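You operate a simulated robot arm through the tools that you are given. There is no shell and no other tool.

You run a simulated robot arm. Do the job below in one go: nothing can be reset, and whatever is moved stays where it is left.

Task
Move the black wheel from the round blue holder to the red frame's post.
Fine: park the plain orange cap on the narrow wooden table; the small silver collar goes under the wheel; push the cap home there; spin the wheel a quarter turn or more.

Only the result counts: the job must be done as asked and must still hold three seconds after the hand-in. Knocking over, shifting, dropping, spilling or breaking anything else fails it. Lids that push on must go on centred and level and be pressed home; caps that screw on are set level and turned clockwise until they are tight.

Robot
A 6-joint arm with a three-finger gripper, fixed in place. Base frame: the origin is on the floor under the middle of its stand, x ahead of it, y to its left, z up. Units: m, degrees, N and s.
It reaches about 1.213 m from its shoulder. Its first joint turns from -166.0 to 166.0 degrees. Payload 4.89 kg.
The tool frame sits at the grasp point between the pads (the TCP): z along the fingers, y along the line on which they close. The tips reach 0.03 m beyond it. The gripper opens to 0.164 m; its body begins 0.125 m behind the TCP.
Orientation is that of the tool frame in the base frame, as [roll, pitch, yaw] about the fixed x, y, z axes, in that order (R = Rz(yaw) Ry(pitch) Rx(roll)). With the fingers straight down and closing along the base's y, the tool's x points along the base's -x, its y along +y and its z along -z.

Tools
- The arm moves only by the tool jog_arm. Its argument "rows" is a list of rows, each a list of 7 numbers: the shift along the tool's x, y, z in m, then the turn, a rotation vector about the tool's x, y, z in degrees, then the opening, from 0 (shut) to 1 (fully open). In form: [[dx, dy, dz, rx, ry, rz, hand], ...]. A call has 1 to 20 rows; each row is the pose to reach, as a shift and turn from the pose commanded when the call began, along the tool's axes at that moment. A row lasts 0.2 s, in which the tool goes at most 0.05 m and 8.6 degrees; a call with a longer step from one row to the next is refused whole, and so is a gripper value outside its range. A pose out of reach is approached as far as the arm can. The call stops where the force on the tool passes 90 N (or 10 N more than at its start, if that is more) or the arm is blocked; 0.2 s more then pass. Each finger travels about 0.108 m/s and halts on what it meets, pressing with about 42 N; the grip force reading is that of the motor and also rises with nothing between the fingers. The clock runs only during rows and for 0.2 s after the last one: add rows that repeat a pose to give the fingers time. It gives the time, the measured TCP pose, the force on the tool (base axes), the opening and the grip force at its end, in the units of the frame above (readings bear some noise), with the torque about the TCP (base axes, N m) and any sound that the robot's microphone picked up.
- Cameras (640 x 400 px; columns grow to the right, rows downward): "scene" is fixed at [0.3994, -0.5, 1.4192]; the picture's right is [0.58, -0.82, 0.00], its down [0.28, 0.19, -0.94] and it looks along [0.77, 0.54, 0.34] (base axes); focal length 214 px, centre (320, 200). "wrist" rides on the gripper at [0.076, -0.002, -0.152] in the tool frame; the picture's right is [0.02, 1.00, 0.00], its down [-0.88, 0.02, -0.47] and it looks along [-0.47, 0.01, 0.88] (tool axes); focal length 247 px, centre (320, 200). There is no depth. A picture from a camera that has moved, and an enlarged one, comes with that camera's place and axes in the base frame and with its lens.
- capture(camera): a new picture of that camera. No time passes.
- raise_lower(by): moves the trunk up (or, below 0, down) by that many m; the arm rides with it, the base frame stays. It gives what a move gives, with no picture.
- close_up(camera, box): a new picture of the part [left, top, right, bottom] of that camera's present view, enlarged. No time passes.
- close_job(): hands the job in; it is judged then, once.

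Places have to be worked out from the pictures, the camera data and where the tool is seen. Open the gripper and draw the arm clear of the work before you hand the job in, unless the task says otherwise.

The tools are called after ">>>" by a JSON object that holds its "op" and its "data". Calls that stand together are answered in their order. jog_arm: Moves the arm, as the interface text tells. Its arguments: {"type":"object","properties":{"rows":{"type":"array"}},"required":["rows"]} The other tools are called the same way: raise_lower (by) moves the trunk up or down; capture (camera) takes a picture; close_up (camera, box) takes an enlarged picture of a part of a camera's view; close_job () hands the job in.

At the start:

```text
clock: 0.0
tool_pos: [0.077, -0.7097, 1.2039]
tcp_rot: [180.0, -0.1, -179.9]
contact_force: [0.9, 0.4, 0.3]
torque: [0.01, 0.03, 0.02]
width: 0.1642
gripper_force: 0.1
trunk travel left (down, up): [-0.175, 0.215]
```

scene: 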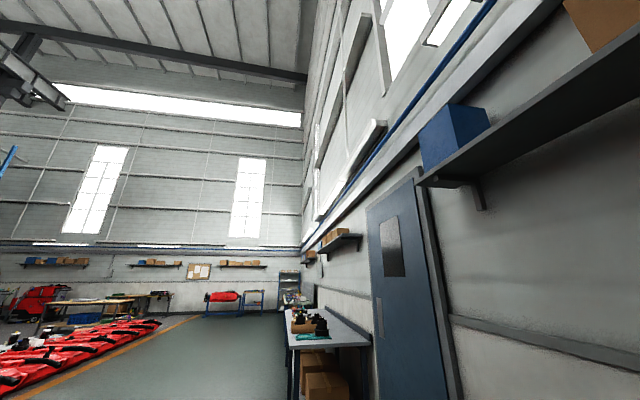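
wrist: 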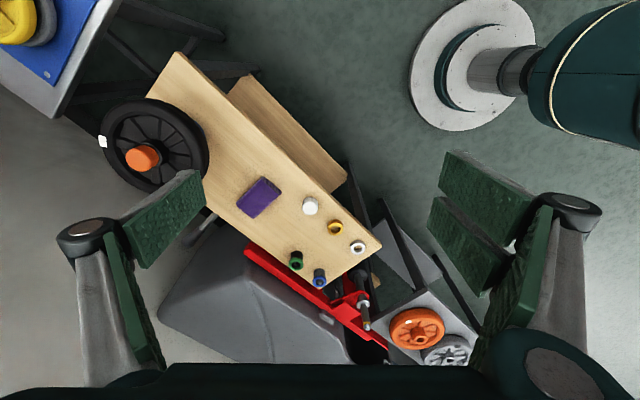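

I'll start by looking closely at the wrist view, since it shows the work area with the wheel, the table and the red frame.

>>> {"op": "close_up", "data": {"camera": "wrist", "box": [60, 40, 300, 220]}}

>>> {"op": "close_up", "data": {"camera": "wrist", "box": [230, 150, 490, 370]}}

>>> {"op": "close_up", "data": {"camera": "wrist", "box": [0, 0, 200, 130]}}

>>> {"op": "capture", "data": {"camera": "scene"}}

```text
2.22 times, centred on (180, 130) of wrist
camera zoom: at [0.0, -0.7114, 1.3571], right [-0.02, 1.0, 0.0], down [0.88, 0.02, 0.47], along [0.47, 0.01, -0.88], focal length 549 px, centre (631, 356)
```

zoom: 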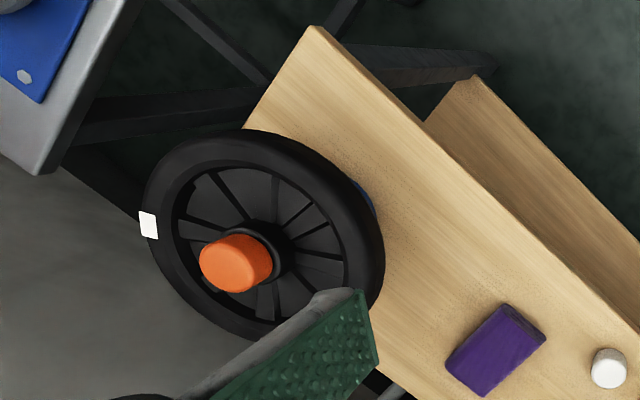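

```text
1.82 times, centred on (360, 260) of wrist
camera zoom: at [0.0, -0.7114, 1.3571], right [-0.02, 1.0, 0.0], down [0.88, 0.02, 0.47], along [0.47, 0.01, -0.88], focal length 449 px, centre (247, 91)
```

zoom: 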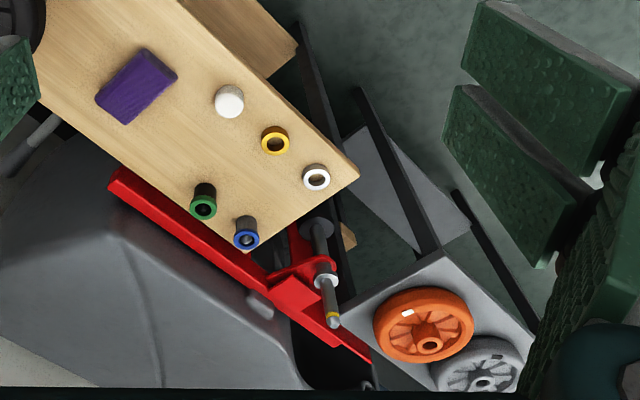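

```text
3.08 times, centred on (100, 65) of wrist
camera zoom: at [0.0, -0.7114, 1.3571], right [-0.02, 1.0, 0.0], down [0.88, 0.02, 0.47], along [0.47, 0.01, -0.88], focal length 760 px, centre (997, 615)
```

zoom: 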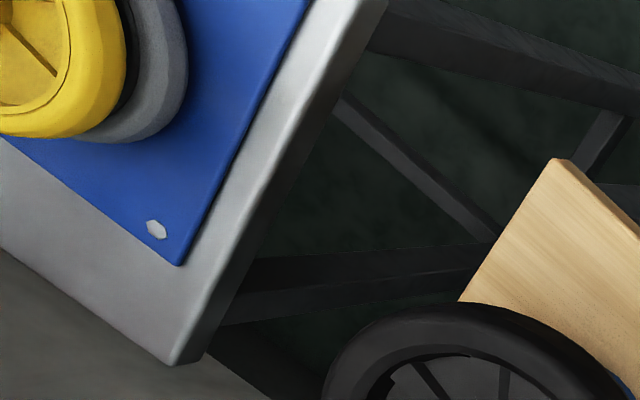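

```text
taken
```

scene: 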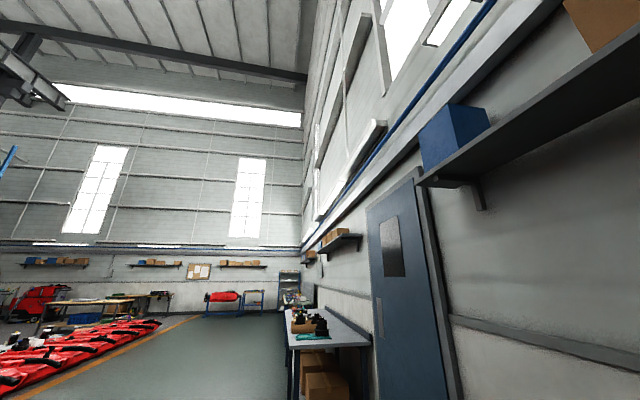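

The wrist camera looks down and ahead. I see a black wheel with an orange cap on a blue-based stand, a wooden table holding small collars, and a red frame with an upright post. To triangulate, I'll slide sideways +y at the same height and take another picture.

>>> {"op": "jog_arm", "data": {"rows": [[0, 0.04, 0, 0, 0, 0, 1], [0, 0.08, 0, 0, 0, 0, 1], [0, 0.12, 0, 0, 0, 0, 1], [0, 0.16, 0, 0, 0, 0, 1], [0, 0.2, 0, 0, 0, 0, 1], [0, 0.2, 0, 0, 0, 0, 1]]}}

>>> {"op": "capture", "data": {"camera": "wrist"}}

```text
clock: 1.6
tool_pos: [0.0801, -0.5446, 1.2065]
tcp_rot: [180.0, 0.1, -180.0]
contact_force: [-0.6, 0.2, -0.4]
torque: [-0.03, 0.02, -0.01]
width: 0.1641
gripper_force: 0.0
trunk travel left (down, up): [-0.175, 0.215]
stopped in row 6: the arm was blocked; the commanded pose is now the measured one
```

```text
taken
camera wrist: at [0.004, -0.5457, 1.3614], right [-0.02, 1.0, 0.0], down [0.88, 0.02, 0.47], along [0.47, 0.01, -0.88], focal length 247 px, centre (320, 200)
```

wrist: 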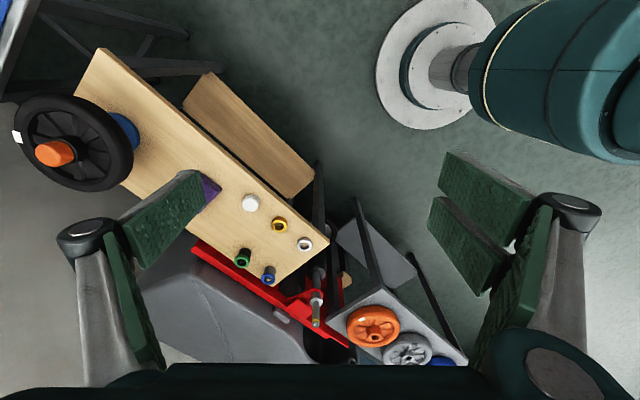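

The arm got blocked there, too close to its own base, but the picture gives parallax: table top near z≈0.74, black wheel near (0.15,-1.04), red frame post near (0.74,-0.54). I'll move to over the table for a closer view.

>>> {"op": "jog_arm", "data": {"rows": [[-0.035, -0.02, 0, 0, 0, 0, 1], [-0.07, -0.04, 0, 0, 0, 0, 1], [-0.105, -0.06, 0, 0, 0, 0, 1], [-0.14, -0.08, 0, 0, 0, 0, 1], [-0.175, -0.1, 0, 0, 0, 0, 1], [-0.21, -0.12, 0, 0, 0, 0, 1], [-0.245, -0.14, 0, 0, 0, 0, 1], [-0.28, -0.155, 0, 0, 0, 0, 1], [-0.32, -0.155, 0, 0, 0, 0, 1], [-0.32, -0.155, 0, 0, 0, 0, 1]]}}

>>> {"op": "capture", "data": {"camera": "wrist"}}

>>> {"op": "capture", "data": {"camera": "scene"}}

```text
clock: 3.8
tool_pos: [0.4005, -0.6973, 1.2074]
tcp_rot: [-179.9, 0.0, -179.9]
contact_force: [0.1, -0.3, -0.4]
torque: [0.03, 0.05, -0.03]
width: 0.1641
gripper_force: 0.1
trunk travel left (down, up): [-0.175, 0.215]
```

```text
taken
camera wrist: at [0.3223, -0.6984, 1.3607], right [-0.02, 1.0, 0.0], down [0.88, 0.02, 0.47], along [0.47, 0.01, -0.88], focal length 247 px, centre (320, 200)
```

wrist: 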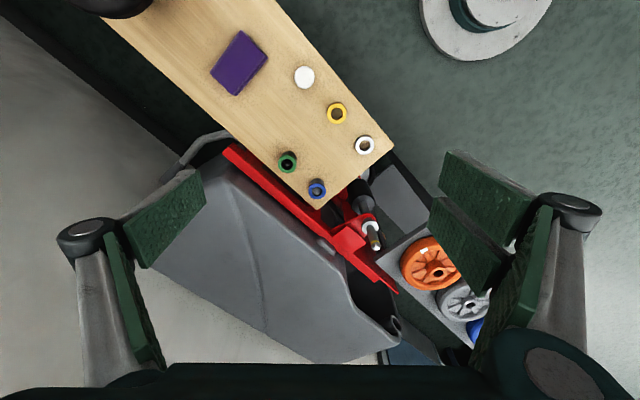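

```text
taken
```

scene: 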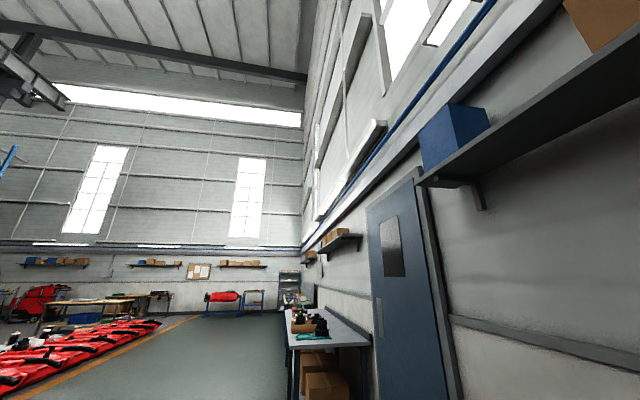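

The table, collars and post are now clearly in view. I'll enlarge the parts that matter.

>>> {"op": "close_up", "data": {"camera": "wrist", "box": [320, 150, 420, 290]}}

>>> {"op": "close_up", "data": {"camera": "wrist", "box": [260, 50, 400, 210]}}

>>> {"op": "close_up", "data": {"camera": "wrist", "box": [380, 210, 520, 350]}}

```text
2.86 times, centred on (370, 220) of wrist
camera zoom: at [0.3223, -0.6984, 1.3607], right [-0.02, 1.0, 0.0], down [0.88, 0.02, 0.47], along [0.47, 0.01, -0.88], focal length 706 px, centre (177, 143)
```

zoom: 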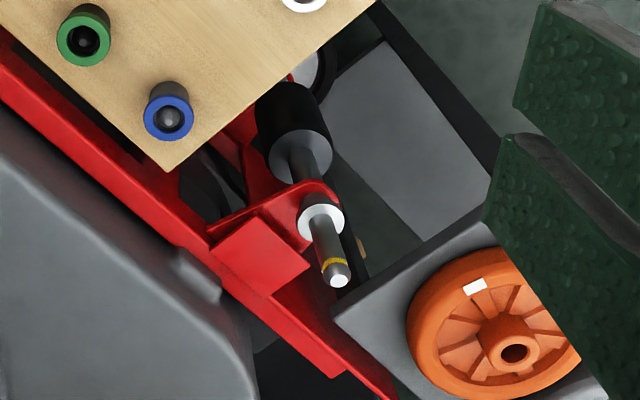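

```text
2.50 times, centred on (330, 130) of wrist
camera zoom: at [0.3223, -0.6984, 1.3607], right [-0.02, 1.0, 0.0], down [0.88, 0.02, 0.47], along [0.47, 0.01, -0.88], focal length 617 px, centre (295, 375)
```

zoom: 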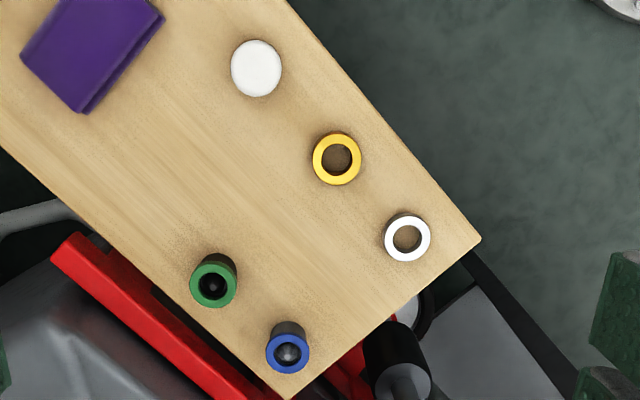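

```text
2.86 times, centred on (450, 280) of wrist
camera zoom: at [0.3223, -0.6984, 1.3607], right [-0.02, 1.0, 0.0], down [0.88, 0.02, 0.47], along [0.47, 0.01, -0.88], focal length 706 px, centre (-51, -29)
```

zoom: 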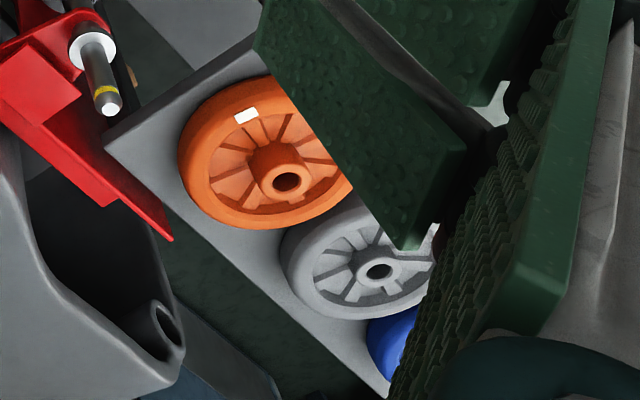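

The red post stands vertically with a shoulder and a yellow mark near its tip. On the table lie yellow and white/silver rings, plus green and blue bushings and a white cap. Now I'll go look at the black wheel and its holder.

>>> {"op": "jog_arm", "data": {"rows": [[0.04, -0.025, 0, 0, 0, 0, 1], [0.08, -0.05, 0, 0, 0, 0, 1], [0.12, -0.075, 0, 0, 0, 0, 1], [0.16, -0.1, 0, 0, 0, 0, 1], [0.2, -0.125, 0, 0, 0, 0, 1], [0.24, -0.15, 0, 0, 0, 0, 1], [0.28, -0.175, 0, 0, 0, 0, 1], [0.32, -0.2, 0, 0, 0, 0, 1], [0.36, -0.225, 0, 0, 0, 0, 1], [0.4, -0.253, 0, 0, 0, 0, 1], [0.4, -0.253, 0, 0, 0, 0, 1]]}}

>>> {"op": "capture", "data": {"camera": "wrist"}}

```text
clock: 6.2
tool_pos: [-0.0005, -0.953, 1.2082]
tcp_rot: [179.9, 0.0, -180.0]
contact_force: [-0.4, -0.6, -0.4]
torque: [0.11, -0.09, 0.01]
width: 0.1637
gripper_force: 0.0
trunk travel left (down, up): [-0.175, 0.215]
```

```text
taken
camera wrist: at [-0.0771, -0.9545, 1.3621], right [-0.02, 1.0, 0.0], down [0.88, 0.02, 0.47], along [0.47, 0.01, -0.88], focal length 247 px, centre (320, 200)
```

wrist: 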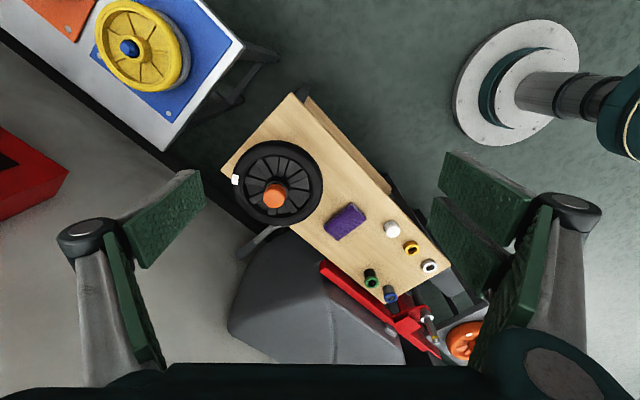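

>>> {"op": "close_up", "data": {"camera": "wrist", "box": [215, 120, 345, 240]}}

>>> {"op": "close_up", "data": {"camera": "wrist", "box": [30, 0, 260, 150]}}

>>> {"op": "close_up", "data": {"camera": "wrist", "box": [320, 190, 480, 340]}}

```text
3.33 times, centred on (280, 180) of wrist
camera zoom: at [-0.0771, -0.9545, 1.3621], right [-0.02, 1.0, 0.0], down [0.88, 0.02, 0.47], along [0.47, 0.01, -0.88], focal length 823 px, centre (453, 267)
```

zoom: 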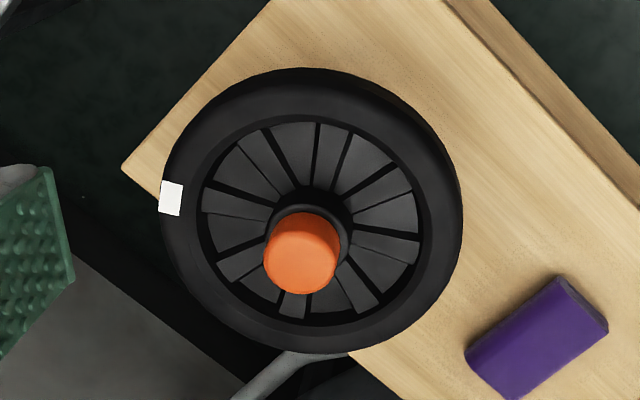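

```text
2.67 times, centred on (145, 75) of wrist
camera zoom: at [-0.0771, -0.9545, 1.3621], right [-0.02, 1.0, 0.0], down [0.88, 0.02, 0.47], along [0.47, 0.01, -0.88], focal length 659 px, centre (787, 533)
```

zoom: 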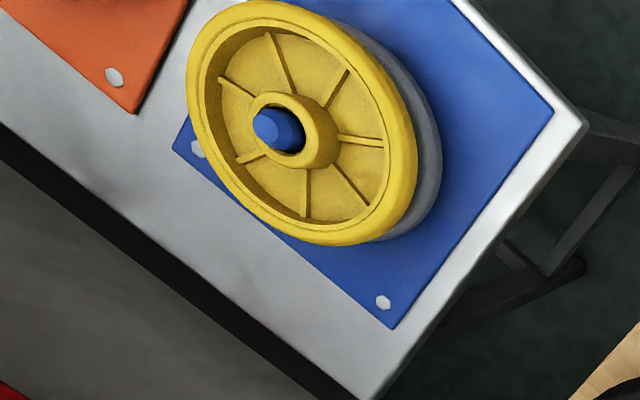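

```text
2.67 times, centred on (400, 265) of wrist
camera zoom: at [-0.0771, -0.9545, 1.3621], right [-0.02, 1.0, 0.0], down [0.88, 0.02, 0.47], along [0.47, 0.01, -0.88], focal length 659 px, centre (107, 27)
```

zoom: 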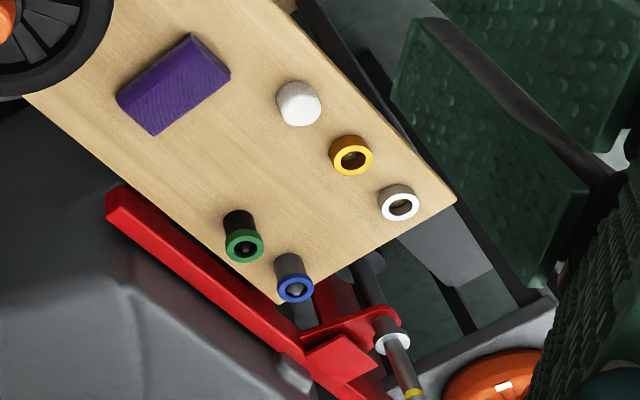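

The black wheel sits with its hub at about (0.157,-1.043), cap top near z≈0.917, wheel diameter roughly 0.195 m. I'll tilt the gripper to get a side view of the holder, wheel and cap heights.

>>> {"op": "jog_arm", "data": {"rows": [[0.0125, -0.011, 0.01, 0, -5.6, 0, 1], [0.025, -0.022, 0.02, 0, -11.2, 0, 1], [0.0375, -0.033, 0.04, 0, -16.8, 0, 1], [0.05, -0.044, 0.06, 0, -22.4, 0, 1], [0.0625, -0.055, 0.08, 0, -28, 0, 1], [0.075, -0.066, 0.1, 0, -33.6, 0, 1], [0.0875, -0.077, 0.12, 0, -39.2, 0, 1], [0.1, -0.087, 0.14, 0, -45, 0, 1], [0.1, -0.087, 0.14, 0, -45, 0, 1]]}}

>>> {"op": "capture", "data": {"camera": "wrist"}}

```text
clock: 8.2
tool_pos: [-0.1008, -1.0366, 1.0669]
tcp_rot: [-180.0, 45.2, -180.0]
contact_force: [0.0, 0.0, -0.8]
torque: [0.07, -0.12, 0.05]
width: 0.1638
gripper_force: 0.0
trunk travel left (down, up): [-0.175, 0.215]
```

```text
taken
camera wrist: at [-0.263, -1.0386, 1.1228], right [-0.01, 1.0, -0.02], down [0.29, 0.02, 0.96], along [0.96, 0.01, -0.29], focal length 247 px, centre (320, 200)
```

wrist: 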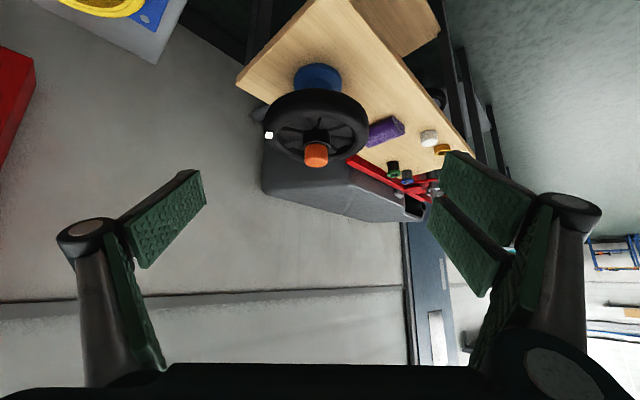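

>>> {"op": "close_up", "data": {"camera": "wrist", "box": [250, 50, 390, 180]}}

>>> {"op": "close_up", "data": {"camera": "wrist", "box": [360, 110, 470, 220]}}

```text
3.08 times, centred on (320, 115) of wrist
camera zoom: at [-0.263, -1.0386, 1.1228], right [-0.01, 1.0, -0.02], down [0.29, 0.02, 0.96], along [0.96, 0.01, -0.29], focal length 760 px, centre (320, 462)
```

zoom: 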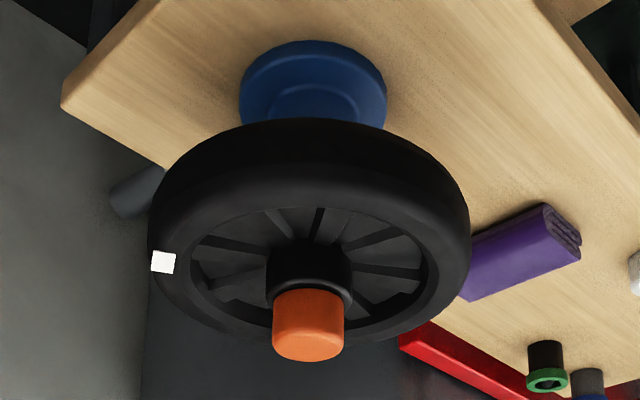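

```text
3.64 times, centred on (415, 165) of wrist
camera zoom: at [-0.263, -1.0386, 1.1228], right [-0.01, 1.0, -0.02], down [0.29, 0.02, 0.96], along [0.96, 0.01, -0.29], focal length 898 px, centre (-26, 327)
```

zoom: 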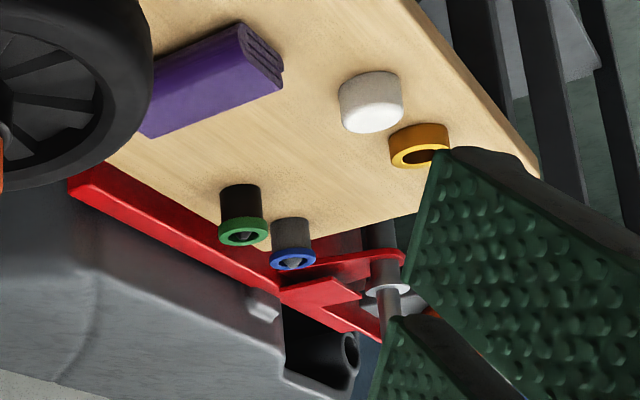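

>>> {"op": "close_up", "data": {"camera": "wrist", "box": [290, 120, 346, 172]}}

>>> {"op": "close_up", "data": {"camera": "wrist", "box": [260, 55, 380, 130]}}

```text
7.69 times, centred on (318, 146) of wrist
camera zoom: at [-0.263, -1.0386, 1.1228], right [-0.01, 1.0, -0.02], down [0.29, 0.02, 0.96], along [0.96, 0.01, -0.29], focal length 1900 px, centre (335, 615)
```

zoom: 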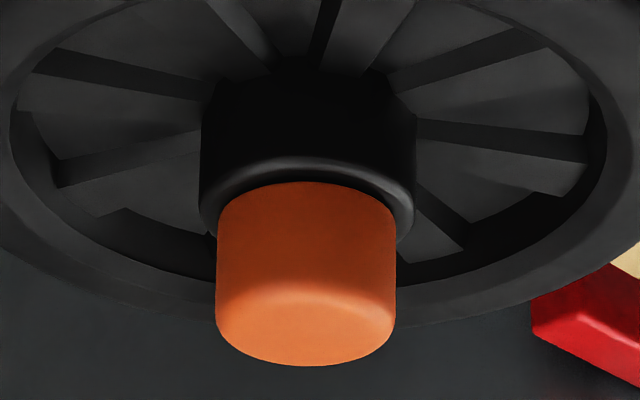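

```text
5.33 times, centred on (320, 92) of wrist
camera zoom: at [-0.263, -1.0386, 1.1228], right [-0.01, 1.0, -0.02], down [0.29, 0.02, 0.96], along [0.96, 0.01, -0.29], focal length 1317 px, centre (320, 773)
```

zoom: 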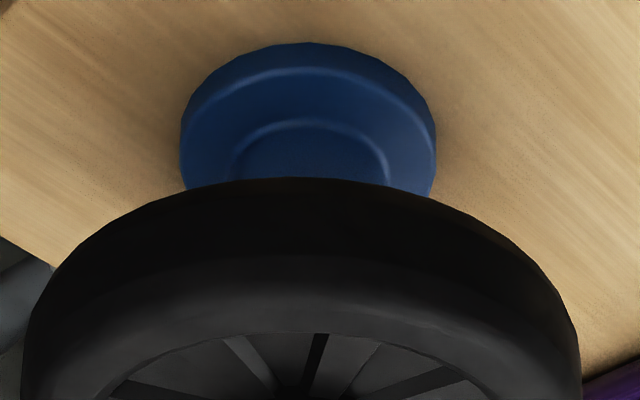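

The side view shows: cap top z≈0.92, cap diameter ≈0.044, hub top z≈0.895 with diameter ≈0.053, web about 0.025 below the hub top, and the wheel about 0.195 wide, too wide for the gripper. So I'll grip the hub for the wheel. First I return upright and move over the cap to refine its position.

>>> {"op": "jog_arm", "data": {"rows": [[-0.0215, -0.001, 0.007, 0, 5.6, 0, 1], [-0.043, -0.002, 0.014, 0, 11.2, 0, 1], [-0.0645, -0.003, 0.021, 0, 16.8, 0, 1], [-0.086, -0.003, 0.028, 0, 22.4, 0, 1], [-0.1075, -0.004, 0.035, 0, 28, 0, 1], [-0.129, -0.005, 0.042, 0, 33.6, 0, 1], [-0.1505, -0.006, 0.049, 0, 39.2, 0, 1], [-0.1725, -0.006, 0.0552, 0, 45.2, 0, 1], [-0.1725, -0.006, 0.0552, 0, 45.2, 0, 1]]}}

>>> {"op": "close_up", "data": {"camera": "wrist", "box": [255, 100, 385, 230]}}

>>> {"op": "capture", "data": {"camera": "wrist"}}

```text
clock: 10.2
tool_pos: [0.0628, -1.043, 1.1502]
tcp_rot: [179.9, -0.4, 179.9]
contact_force: [2.0, 0.3, 0.2]
torque: [-0.01, 0.12, 0.02]
width: 0.1639
gripper_force: 0.0
trunk travel left (down, up): [-0.175, 0.215]
```

```text
3.08 times, centred on (320, 165) of wrist
camera zoom: at [-0.014, -1.0437, 1.3039], right [-0.02, 1.0, 0.0], down [0.88, 0.02, 0.47], along [0.47, 0.01, -0.88], focal length 760 px, centre (320, 308)
```

zoom: 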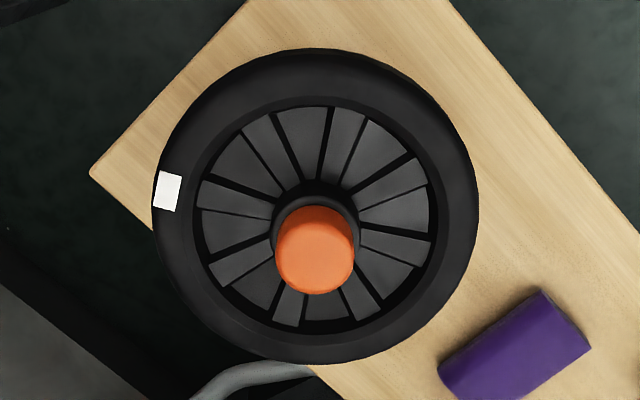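

```text
taken
camera wrist: at [-0.014, -1.0437, 1.3039], right [-0.02, 1.0, 0.0], down [0.88, 0.02, 0.47], along [0.47, 0.01, -0.88], focal length 247 px, centre (320, 200)
```

wrist: 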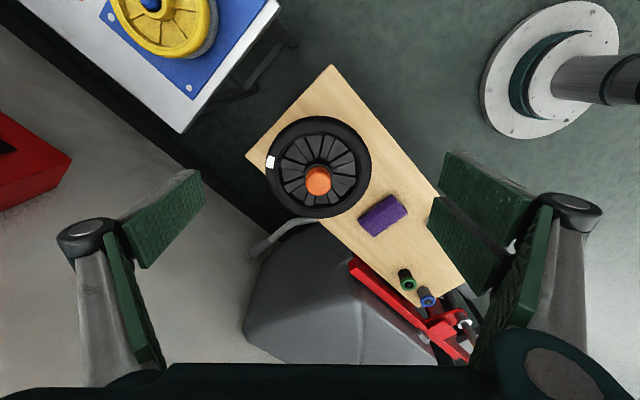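

>>> {"op": "close_up", "data": {"camera": "wrist", "box": [290, 150, 350, 210]}}

```text
6.67 times, centred on (320, 180) of wrist
camera zoom: at [-0.014, -1.0437, 1.3039], right [-0.02, 1.0, 0.0], down [0.88, 0.02, 0.47], along [0.47, 0.01, -0.88], focal length 1646 px, centre (320, 333)
```

zoom: 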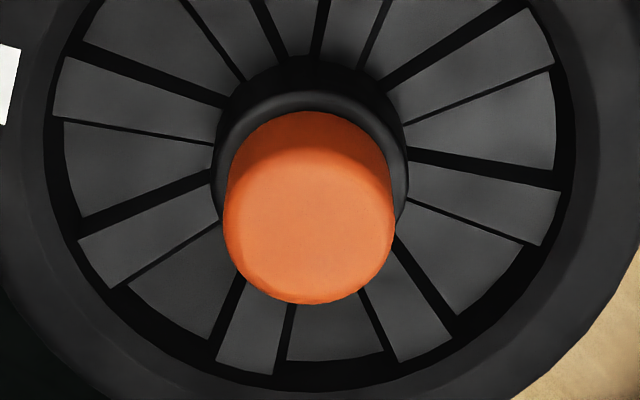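

Cap axis refined to about (0.156,-1.043). I'll move straight above it at TCP z≈1.0 and start closing the hand partway so I can check alignment.

>>> {"op": "jog_arm", "data": {"rows": [[-0.02, 0, 0.03, 0, -0.1, 0, 0.9], [-0.04, 0, 0.06, 0, -0.2, 0, 0.8], [-0.06, 0, 0.09, 0, -0.2, 0, 0.7], [-0.08, 0, 0.12, 0, -0.2, 0, 0.6], [-0.0935, 0, 0.15, 0, -0.2, 0, 0.6], [-0.0935, 0, 0.15, 0, -0.2, 0, 0.6]]}}

>>> {"op": "capture", "data": {"camera": "wrist"}}

```text
clock: 11.6
tool_pos: [0.1539, -1.0412, 0.9985]
tcp_rot: [-180.0, 0.0, 180.0]
contact_force: [-0.6, -0.4, -0.2]
torque: [0.02, 0.03, 0.02]
width: 0.0984
gripper_force: 0.0
trunk travel left (down, up): [-0.175, 0.215]
```

```text
taken
camera wrist: at [0.0768, -1.044, 1.1528], right [-0.02, 1.0, 0.0], down [0.88, 0.02, 0.47], along [0.47, 0.01, -0.88], focal length 247 px, centre (320, 200)
```

wrist: 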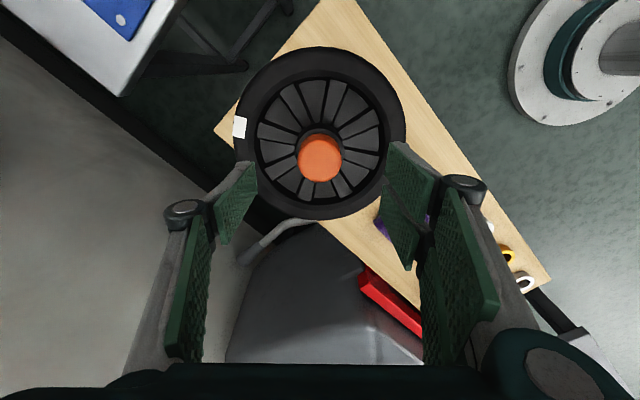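

Measurement readings are noisy by a millimetre or two, so I'll measure the cap's offset directly in the tool frame from a sharp close-up.

>>> {"op": "close_up", "data": {"camera": "wrist", "box": [280, 120, 360, 200]}}

>>> {"op": "close_up", "data": {"camera": "wrist", "box": [160, 120, 500, 380]}}

```text
5.00 times, centred on (320, 160) of wrist
camera zoom: at [0.0768, -1.044, 1.1528], right [-0.02, 1.0, 0.0], down [0.88, 0.02, 0.47], along [0.47, 0.01, -0.88], focal length 1235 px, centre (320, 400)
```

zoom: 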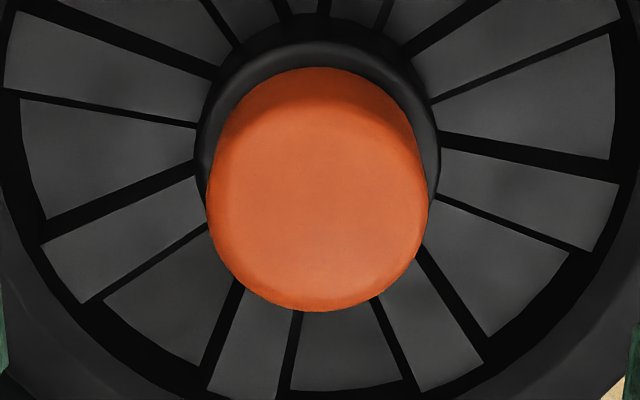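

```text
1.54 times, centred on (330, 250) of wrist
camera zoom: at [0.0768, -1.044, 1.1528], right [-0.02, 1.0, 0.0], down [0.88, 0.02, 0.47], along [0.47, 0.01, -0.88], focal length 380 px, centre (305, 123)
```

zoom: 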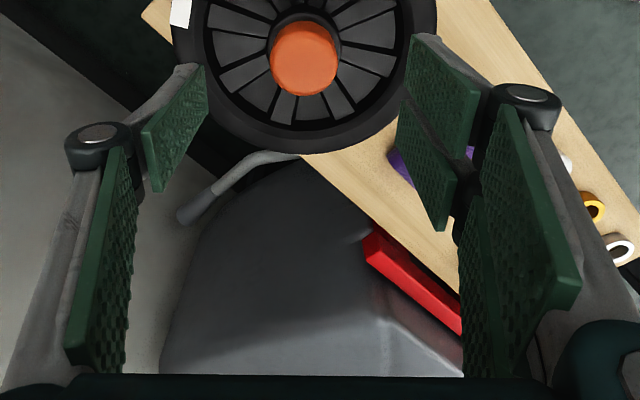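

In the tool frame the cap is at about (-0.0046, -0.001), top 0.082 below the TCP. I'll centre, go down so the tips overlap roughly 16 mm of the cap while staying above the hub, then close.

>>> {"op": "jog_arm", "data": {"rows": [[-0.0045, -0.001, 0.02, 0, 0, 0, 0.6], [-0.0045, -0.001, 0.04, 0, 0, 0, 0.6], [-0.0045, -0.001, 0.055, 0, 0, 0, 0.6], [-0.0045, -0.001, 0.068, 0, 0, 0, 0.6], [-0.0045, -0.001, 0.068, 0, 0, 0, 0.6]]}}

>>> {"op": "capture", "data": {"camera": "wrist"}}

>>> {"op": "close_up", "data": {"camera": "wrist", "box": [220, 140, 420, 270]}}

```text
clock: 12.8
tool_pos: [0.1571, -1.0436, 0.9323]
tcp_rot: [-180.0, 0.1, 180.0]
contact_force: [0.6, -1.1, 0.3]
torque: [-0.03, 0.02, 0.01]
width: 0.0984
gripper_force: 0.0
trunk travel left (down, up): [-0.175, 0.215]
```

```text
taken
camera wrist: at [0.0813, -1.045, 1.0862], right [-0.02, 1.0, 0.0], down [0.88, 0.02, 0.47], along [0.47, 0.01, -0.88], focal length 247 px, centre (320, 200)
```

wrist: 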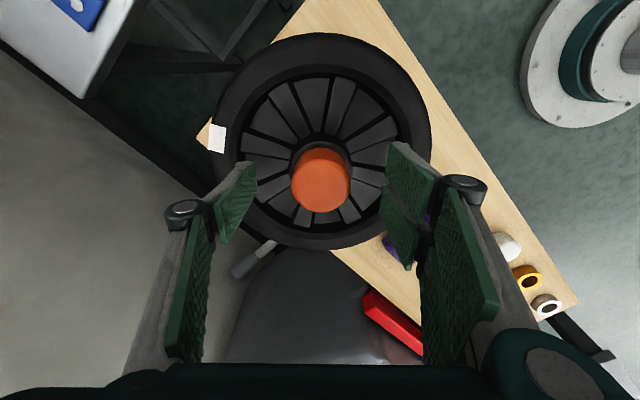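

```text
3.08 times, centred on (320, 205) of wrist
camera zoom: at [0.0813, -1.045, 1.0862], right [-0.02, 1.0, 0.0], down [0.88, 0.02, 0.47], along [0.47, 0.01, -0.88], focal length 760 px, centre (320, 185)
```

zoom: 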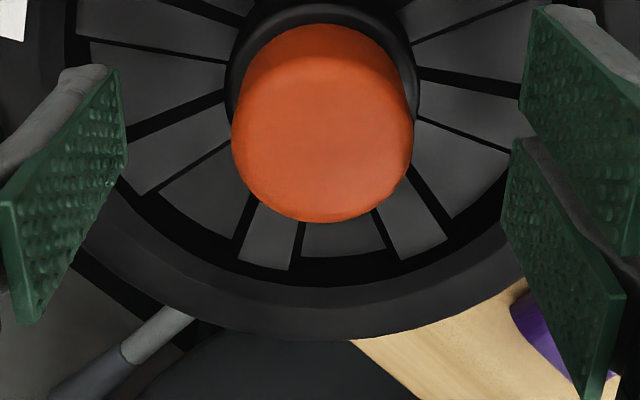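

The cap is centred between the fingers with its top about 15 mm above the tips. Now closing on it.

>>> {"op": "jog_arm", "data": {"rows": [[0, 0, 0, 0, 0, 0, 0.5], [0, 0, 0, 0, 0, 0, 0.4], [0, 0, 0, 0, 0, 0, 0.3], [0, 0, 0, 0, 0, 0, 0.2], [0, 0, 0, 0, 0, 0, 0.1], [0, 0, 0, 0, 0, 0, 0.1]]}}

>>> {"op": "capture", "data": {"camera": "wrist"}}

```text
clock: 14.2
tool_pos: [0.1584, -1.0423, 0.9321]
tcp_rot: [-179.9, 0.0, 180.0]
contact_force: [-1.2, 14.4, -4.4]
torque: [0.42, 0.05, 0.02]
width: 0.0413
gripper_force: 42.1
trunk travel left (down, up): [-0.175, 0.215]
```

```text
taken
camera wrist: at [0.0813, -1.0445, 1.0865], right [-0.02, 1.0, 0.0], down [0.88, 0.02, 0.47], along [0.47, 0.01, -0.88], focal length 247 px, centre (320, 200)
```

wrist: 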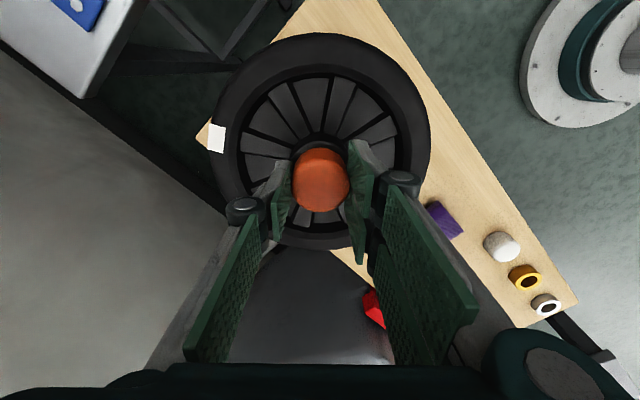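

Gripped (width 0.041) with a sideways load of 14 N in +y, so I'm about a millimetre off in y. I'll ease +y by 1 mm to relax it.

>>> {"op": "jog_arm", "data": {"rows": [[0, 0.001, 0, 0, 0, 0, 0.1], [0, 0.001, 0, 0, 0, 0, 0.1]]}}

```text
clock: 14.8
tool_pos: [0.1567, -1.0434, 0.9317]
tcp_rot: [-179.9, 0.0, 179.9]
contact_force: [0.4, -5.1, 1.8]
torque: [-0.17, -0.04, -0.03]
width: 0.0414
gripper_force: 42.1
trunk travel left (down, up): [-0.175, 0.215]
```

Nearly balanced now. Pulling the cap straight up.

>>> {"op": "jog_arm", "data": {"rows": [[0, 0.0008, -0.003, 0, 0, 0, 0.1], [0, 0.0008, -0.006, 0, 0, 0, 0.1], [0, 0.0008, -0.01, 0, 0, 0, 0.1], [0, 0.0008, -0.015, 0, 0, 0, 0.1], [0, 0.0008, -0.02, 0, 0, 0, 0.1], [0, 0.0008, -0.03, 0, 0, 0, 0.1], [0, 0.0008, -0.03, 0, 0, 0, 0.1]]}}

>>> {"op": "capture", "data": {"camera": "wrist"}}

```text
clock: 16.4
tool_pos: [0.1592, -1.043, 0.9612]
tcp_rot: [179.9, 0.0, 180.0]
contact_force: [0.3, -0.1, -0.3]
torque: [-0.02, -0.02, 0.0]
width: 0.0415
gripper_force: 42.0
trunk travel left (down, up): [-0.175, 0.215]
```

```text
taken
camera wrist: at [0.0826, -1.0437, 1.1157], right [-0.02, 1.0, 0.0], down [0.88, 0.02, 0.47], along [0.47, 0.01, -0.88], focal length 247 px, centre (320, 200)
```

wrist: 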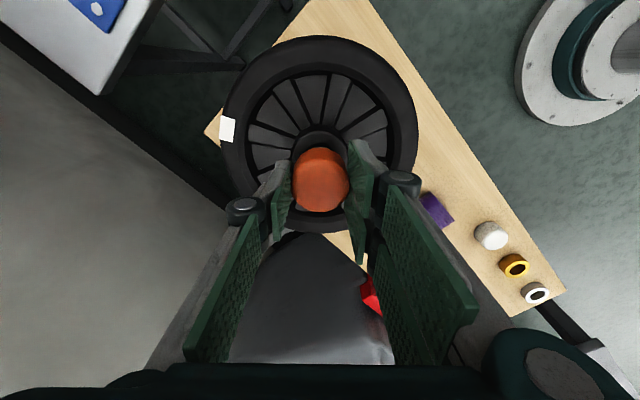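

The cap came off cleanly (it stays in the grip and the wheel stayed put). I'll lift and carry it to a free spot on the wooden table near (0.425,-0.788), staying high, then look.

>>> {"op": "jog_arm", "data": {"rows": [[0, 0, -0.04, 0, 0, 0, 0.1], [0, 0, -0.08, 0, 0, 0, 0.1], [-0.03, 0.029, -0.08, 0, 0, 0, 0.1], [-0.06, 0.057, -0.08, 0, 0, 0, 0.1], [-0.09, 0.086, -0.08, 0, 0, 0, 0.1], [-0.12, 0.115, -0.08, 0, 0, 0, 0.1], [-0.15, 0.143, -0.08, 0, 0, 0, 0.1], [-0.18, 0.172, -0.08, 0, 0, 0, 0.1], [-0.21, 0.2, -0.08, 0, 0, 0, 0.1], [-0.24, 0.229, -0.08, 0, 0, 0, 0.1], [-0.267, 0.255, -0.08, 0, 0, 0, 0.1], [-0.267, 0.255, -0.08, 0, 0, 0, 0.1]]}}

>>> {"op": "capture", "data": {"camera": "wrist"}}

```text
clock: 19.0
tool_pos: [0.4257, -0.7854, 1.0405]
tcp_rot: [-180.0, 0.0, 179.9]
contact_force: [0.4, 0.5, -0.8]
torque: [-0.01, 0.04, 0.01]
width: 0.0415
gripper_force: 42.4
trunk travel left (down, up): [-0.175, 0.215]
```

```text
taken
camera wrist: at [0.3488, -0.7872, 1.1944], right [-0.02, 1.0, 0.0], down [0.88, 0.02, 0.47], along [0.47, 0.01, -0.88], focal length 247 px, centre (320, 200)
```

wrist: 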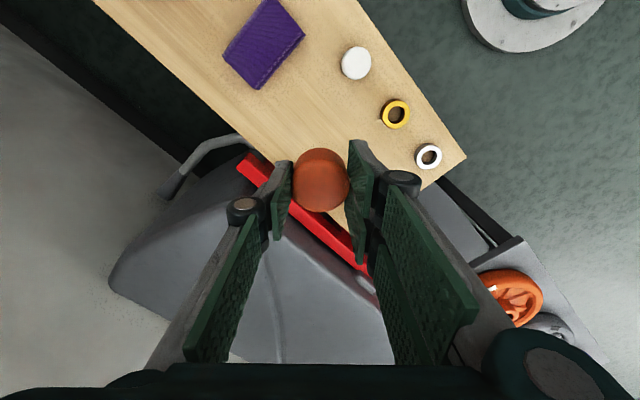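

The spot straight below the TCP (pixel ~(320,116)) is clear of the purple block, white cap, rings and bushings. Descending towards the table.

>>> {"op": "jog_arm", "data": {"rows": [[0, 0, 0.04, 0, 0, 0, 0.1], [0, 0, 0.08, 0, 0, 0, 0.1], [0, 0, 0.12, 0, 0, 0, 0.1], [0, 0, 0.16, 0, 0, 0, 0.1], [0, 0, 0.2, 0, 0, 0, 0.1], [0, 0, 0.235, 0, 0, 0, 0.1], [0, 0, 0.235, 0, 0, 0, 0.1]]}}

>>> {"op": "capture", "data": {"camera": "wrist"}}

```text
clock: 20.6
tool_pos: [0.4275, -0.7873, 0.8055]
tcp_rot: [179.9, 0.0, 180.0]
contact_force: [-1.0, -0.8, -0.7]
torque: [0.02, -0.02, 0.04]
width: 0.0418
gripper_force: 41.2
trunk travel left (down, up): [-0.175, 0.215]
```

```text
taken
camera wrist: at [0.3495, -0.7891, 0.9591], right [-0.02, 1.0, 0.0], down [0.88, 0.02, 0.47], along [0.47, 0.01, -0.88], focal length 247 px, centre (320, 200)
```

wrist: 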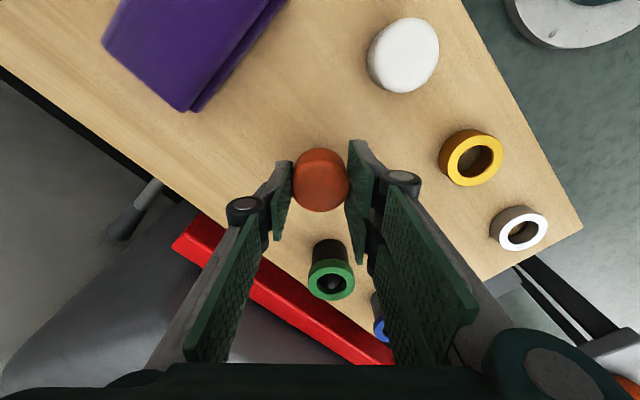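

Everything around is clear; the green bushing is about 0.1 m away. I'll descend further and then feel for the table in small steps.

>>> {"op": "jog_arm", "data": {"rows": [[0, 0, 0.015, 0, 0, 0, 0.1], [0, 0, 0.03, 0, 0, 0, 0.1], [0, 0, 0.034, 0, 0, 0, 0.1], [0, 0, 0.034, 0, 0, 0, 0.1]]}}

>>> {"op": "close_up", "data": {"camera": "wrist", "box": [240, 100, 400, 240]}}

```text
clock: 21.6
tool_pos: [0.4247, -0.7859, 0.7739]
tcp_rot: [-179.8, 0.1, 180.0]
contact_force: [5.4, 0.2, 38.9]
torque: [0.0, -0.21, 0.15]
width: 0.0418
gripper_force: 42.3
trunk travel left (down, up): [-0.175, 0.215]
```

```text
2.86 times, centred on (320, 170) of wrist
camera zoom: at [0.3482, -0.7881, 0.928], right [-0.02, 1.0, 0.0], down [0.88, 0.02, 0.47], along [0.47, 0.01, -0.88], focal length 706 px, centre (320, 286)
```

zoom: 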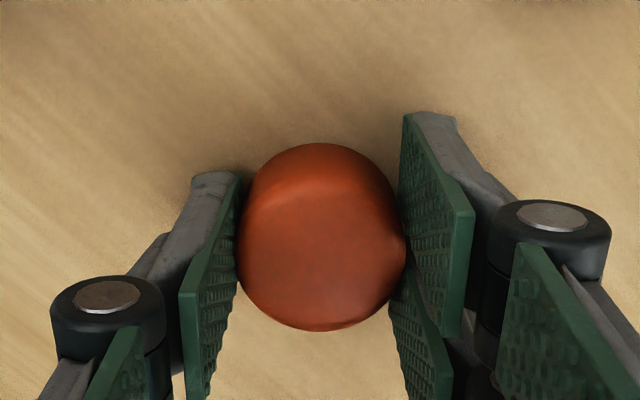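

The cap bottom touches the table (39 N up). I'll back off about 1.7 mm to unload, then open gently just enough to clear the cap.

>>> {"op": "jog_arm", "data": {"rows": [[0, 0, -0.0017, 0, 0, 0, 0.1], [0, 0, -0.0017, 0, 0, 0, 0.1]]}}

```text
clock: 22.2
tool_pos: [0.4256, -0.7875, 0.774]
tcp_rot: [-180.0, 0.0, 179.9]
contact_force: [-0.7, 2.1, 4.9]
torque: [0.02, -0.09, 0.02]
width: 0.0416
gripper_force: 42.0
trunk travel left (down, up): [-0.175, 0.215]
```

Only 5 N remains, so it stands on the table. Opening to about 0.07 m.

>>> {"op": "jog_arm", "data": {"rows": [[0, 0, 0, 0, 0, 0, 0.3], [0, 0, 0, 0, 0, 0, 0.36], [0, 0, 0, 0, 0, 0, 0.42], [0, 0, 0, 0, 0, 0, 0.42]]}}

>>> {"op": "capture", "data": {"camera": "wrist"}}

```text
clock: 23.2
tool_pos: [0.425, -0.7877, 0.775]
tcp_rot: [-179.9, 0.0, -179.9]
contact_force: [-0.3, 0.5, 0.4]
torque: [0.06, 0.01, 0.0]
width: 0.0688
gripper_force: 0.0
trunk travel left (down, up): [-0.175, 0.215]
```

```text
taken
camera wrist: at [0.3484, -0.789, 0.9284], right [-0.02, 1.0, 0.0], down [0.88, 0.02, 0.47], along [0.47, 0.01, -0.88], focal length 247 px, centre (320, 200)
```

wrist: 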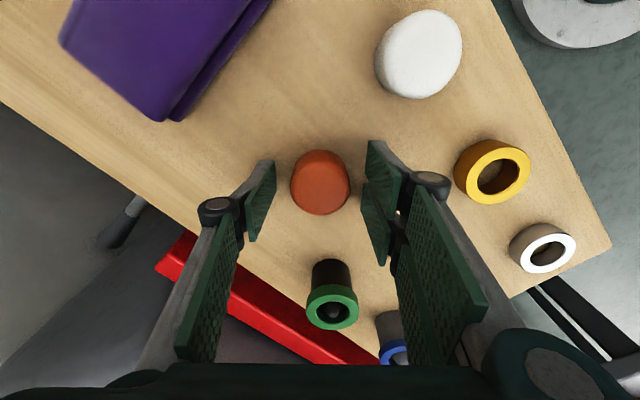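

The cap stands upright on the table. Lifting straight up and looking at the table from above.

>>> {"op": "jog_arm", "data": {"rows": [[0, 0, -0.03, 0, 0, 0, 0.42], [0, 0, -0.06, 0, 0, 0, 0.42], [0, 0, -0.1, 0, 0, 0, 0.42], [0, 0, -0.14, 0, 0, 0, 0.42], [0, 0, -0.18, 0, 0, 0, 0.42], [0, 0, -0.18, 0, 0, 0, 0.42]]}}

>>> {"op": "capture", "data": {"camera": "wrist"}}

>>> {"op": "close_up", "data": {"camera": "wrist", "box": [270, 60, 470, 190]}}

```text
clock: 24.6
tool_pos: [0.4264, -0.7865, 0.952]
tcp_rot: [-180.0, 0.0, -179.9]
contact_force: [0.0, -0.5, 0.2]
torque: [-0.06, -0.05, 0.0]
width: 0.0689
gripper_force: 0.1
trunk travel left (down, up): [-0.175, 0.215]
```

```text
taken
camera wrist: at [0.3503, -0.7882, 1.1069], right [-0.02, 1.0, 0.0], down [0.88, 0.02, 0.47], along [0.47, 0.01, -0.88], focal length 247 px, centre (320, 200)
```

wrist: 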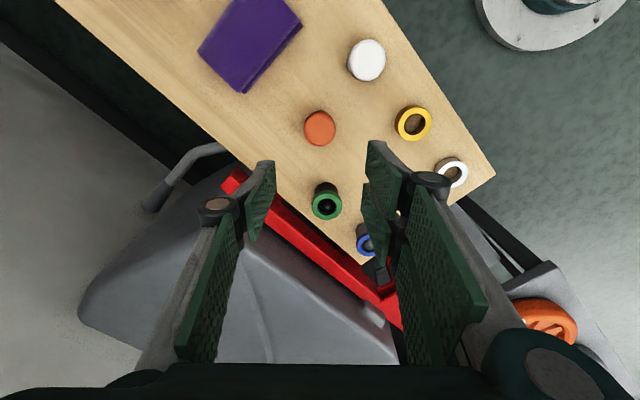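

```text
3.08 times, centred on (370, 125) of wrist
camera zoom: at [0.3503, -0.7882, 1.1069], right [-0.02, 1.0, 0.0], down [0.88, 0.02, 0.47], along [0.47, 0.01, -0.88], focal length 760 px, centre (166, 431)
```

zoom: 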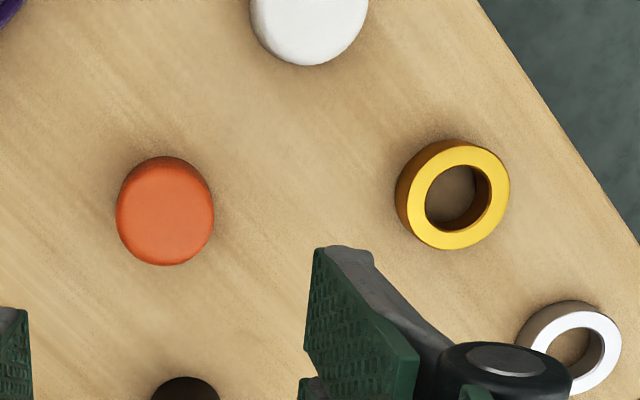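

The parked cap appears exactly where my camera model predicts, so the model is good to about 1 mm. Next I move above the silver collar near (0.493,-0.583).

>>> {"op": "jog_arm", "data": {"rows": [[-0.0133, 0.0407, 0, 0, 0, 0, 0.42], [-0.0266, 0.0814, 0, 0, 0, 0, 0.42], [-0.04, 0.122, 0, 0, 0, 0, 0.42], [-0.0533, 0.1628, 0, 0, 0, 0, 0.42], [-0.0665, 0.2035, 0, 0, 0, 0, 0.5], [-0.0665, 0.2035, 0, 0, 0, 0, 0.5]]}}

>>> {"op": "capture", "data": {"camera": "wrist"}}

>>> {"op": "close_up", "data": {"camera": "wrist", "box": [270, 90, 370, 160]}}

```text
clock: 26.0
tool_pos: [0.4928, -0.5834, 0.9553]
tcp_rot: [-180.0, 0.0, 179.9]
contact_force: [-0.8, 0.7, -0.3]
torque: [0.02, -0.07, 0.02]
width: 0.082
gripper_force: 0.0
trunk travel left (down, up): [-0.175, 0.215]
```

```text
taken
camera wrist: at [0.4156, -0.5844, 1.1091], right [-0.02, 1.0, 0.0], down [0.88, 0.02, 0.47], along [0.47, 0.01, -0.88], focal length 247 px, centre (320, 200)
```

wrist: 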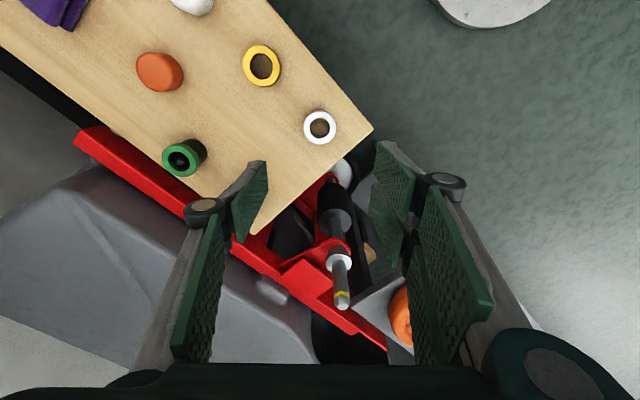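

```text
5.71 times, centred on (320, 125) of wrist
camera zoom: at [0.4156, -0.5844, 1.1091], right [-0.02, 1.0, 0.0], down [0.88, 0.02, 0.47], along [0.47, 0.01, -0.88], focal length 1411 px, centre (320, 629)
```

zoom: 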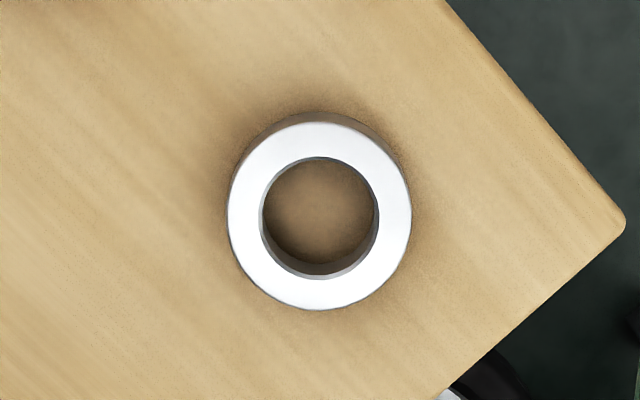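

The silver collar (OD ≈47 mm, ID ≈29 mm) is right below the TCP. The red post is also visible from here; I'll zoom in on it.

>>> {"op": "close_up", "data": {"camera": "wrist", "box": [290, 165, 400, 315]}}

>>> {"op": "close_up", "data": {"camera": "wrist", "box": [315, 235, 375, 315]}}

```text
2.67 times, centred on (345, 240) of wrist
camera zoom: at [0.4156, -0.5844, 1.1091], right [-0.02, 1.0, 0.0], down [0.88, 0.02, 0.47], along [0.47, 0.01, -0.88], focal length 659 px, centre (253, 93)
```

zoom: 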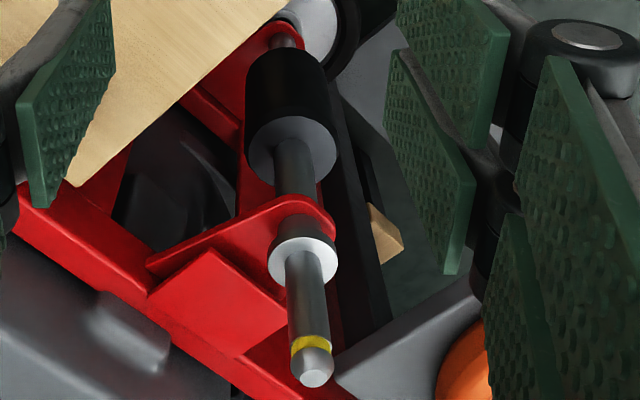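

```text
5.00 times, centred on (345, 275) of wrist
camera zoom: at [0.4156, -0.5844, 1.1091], right [-0.02, 1.0, 0.0], down [0.88, 0.02, 0.47], along [0.47, 0.01, -0.88], focal length 1235 px, centre (195, -175)
```

zoom: 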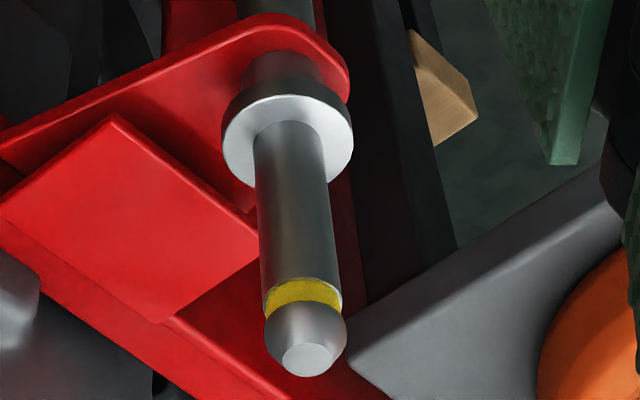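

The post tip is near (0.731,-0.545,0.856), shaft ≈24 mm, with a fixed shoulder at z≈0.762 and a yellow groove near z≈0.83. The post is vertical. Now I descend over the silver collar.

>>> {"op": "jog_arm", "data": {"rows": [[0, -0.0007, 0.04, 0, 0, 0, 0.5], [0, -0.0007, 0.08, 0, 0, 0, 0.5], [0, -0.0007, 0.12, 0, 0, 0, 0.5], [0, -0.0007, 0.15, 0, 0, 0, 0.5], [0, -0.0007, 0.165, 0, 0, 0, 0.5], [0, -0.0007, 0.165, 0, 0, 0, 0.5]]}}

>>> {"op": "capture", "data": {"camera": "wrist"}}

>>> {"op": "close_up", "data": {"camera": "wrist", "box": [240, 110, 400, 230]}}

```text
clock: 27.4
tool_pos: [0.4918, -0.5859, 0.7903]
tcp_rot: [179.9, 0.0, 179.9]
contact_force: [0.5, -0.2, 0.2]
torque: [0.01, 0.02, 0.05]
width: 0.0819
gripper_force: 0.0
trunk travel left (down, up): [-0.175, 0.215]
```

```text
taken
camera wrist: at [0.4152, -0.5868, 0.944], right [-0.02, 1.0, 0.0], down [0.88, 0.02, 0.47], along [0.47, 0.01, -0.88], focal length 247 px, centre (320, 200)
```

wrist: 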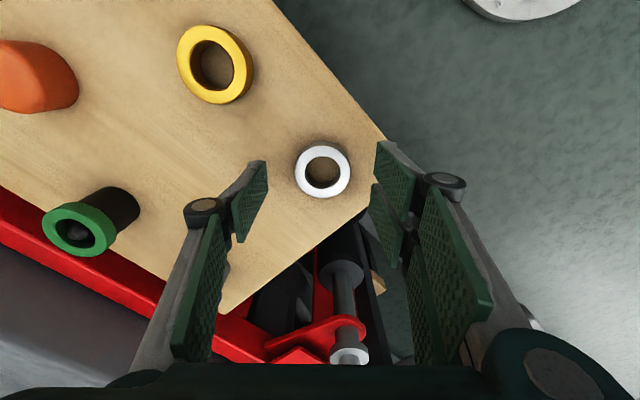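

```text
3.33 times, centred on (320, 170) of wrist
camera zoom: at [0.4152, -0.5868, 0.944], right [-0.02, 1.0, 0.0], down [0.88, 0.02, 0.47], along [0.47, 0.01, -0.88], focal length 823 px, centre (320, 300)
```

zoom: 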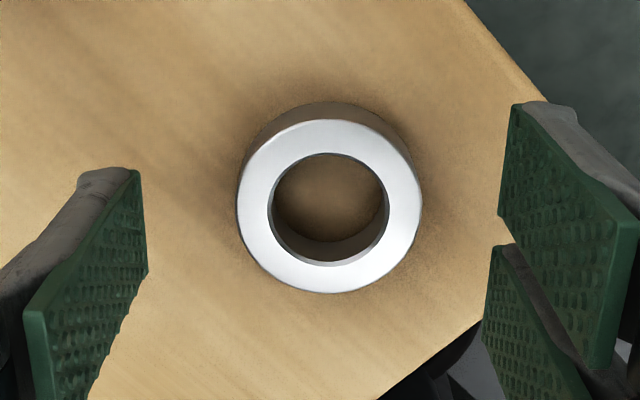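

The collar top is about z≈0.752 with a height of ~16 mm, offset +2 mm in tool y. I'll centre and descend 18 mm so the tips stop about 5 mm above the table.

>>> {"op": "jog_arm", "data": {"rows": [[0, 0.0017, 0.006, 0, 0, 0, 0.5], [0, 0.0017, 0.012, 0, 0, 0, 0.5], [0, 0.0017, 0.018, 0, 0, 0, 0.5], [0, 0.0017, 0.018, 0, 0, 0, 0.5]]}}

>>> {"op": "close_up", "data": {"camera": "wrist", "box": [220, 110, 420, 240]}}

```text
clock: 28.4
tool_pos: [0.4928, -0.5823, 0.7705]
tcp_rot: [-180.0, 0.0, -180.0]
contact_force: [-0.4, -0.8, 0.9]
torque: [-0.04, 0.01, 0.0]
width: 0.082
gripper_force: 0.0
trunk travel left (down, up): [-0.175, 0.215]
```

```text
3.08 times, centred on (320, 175) of wrist
camera zoom: at [0.4159, -0.5841, 0.9256], right [-0.02, 1.0, 0.0], down [0.88, 0.02, 0.47], along [0.47, 0.01, -0.88], focal length 760 px, centre (320, 277)
```

zoom: 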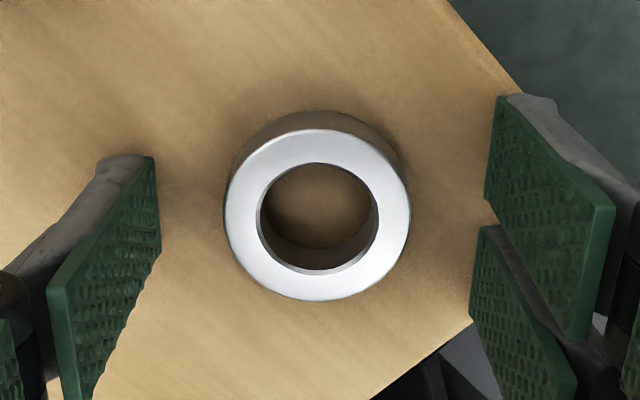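

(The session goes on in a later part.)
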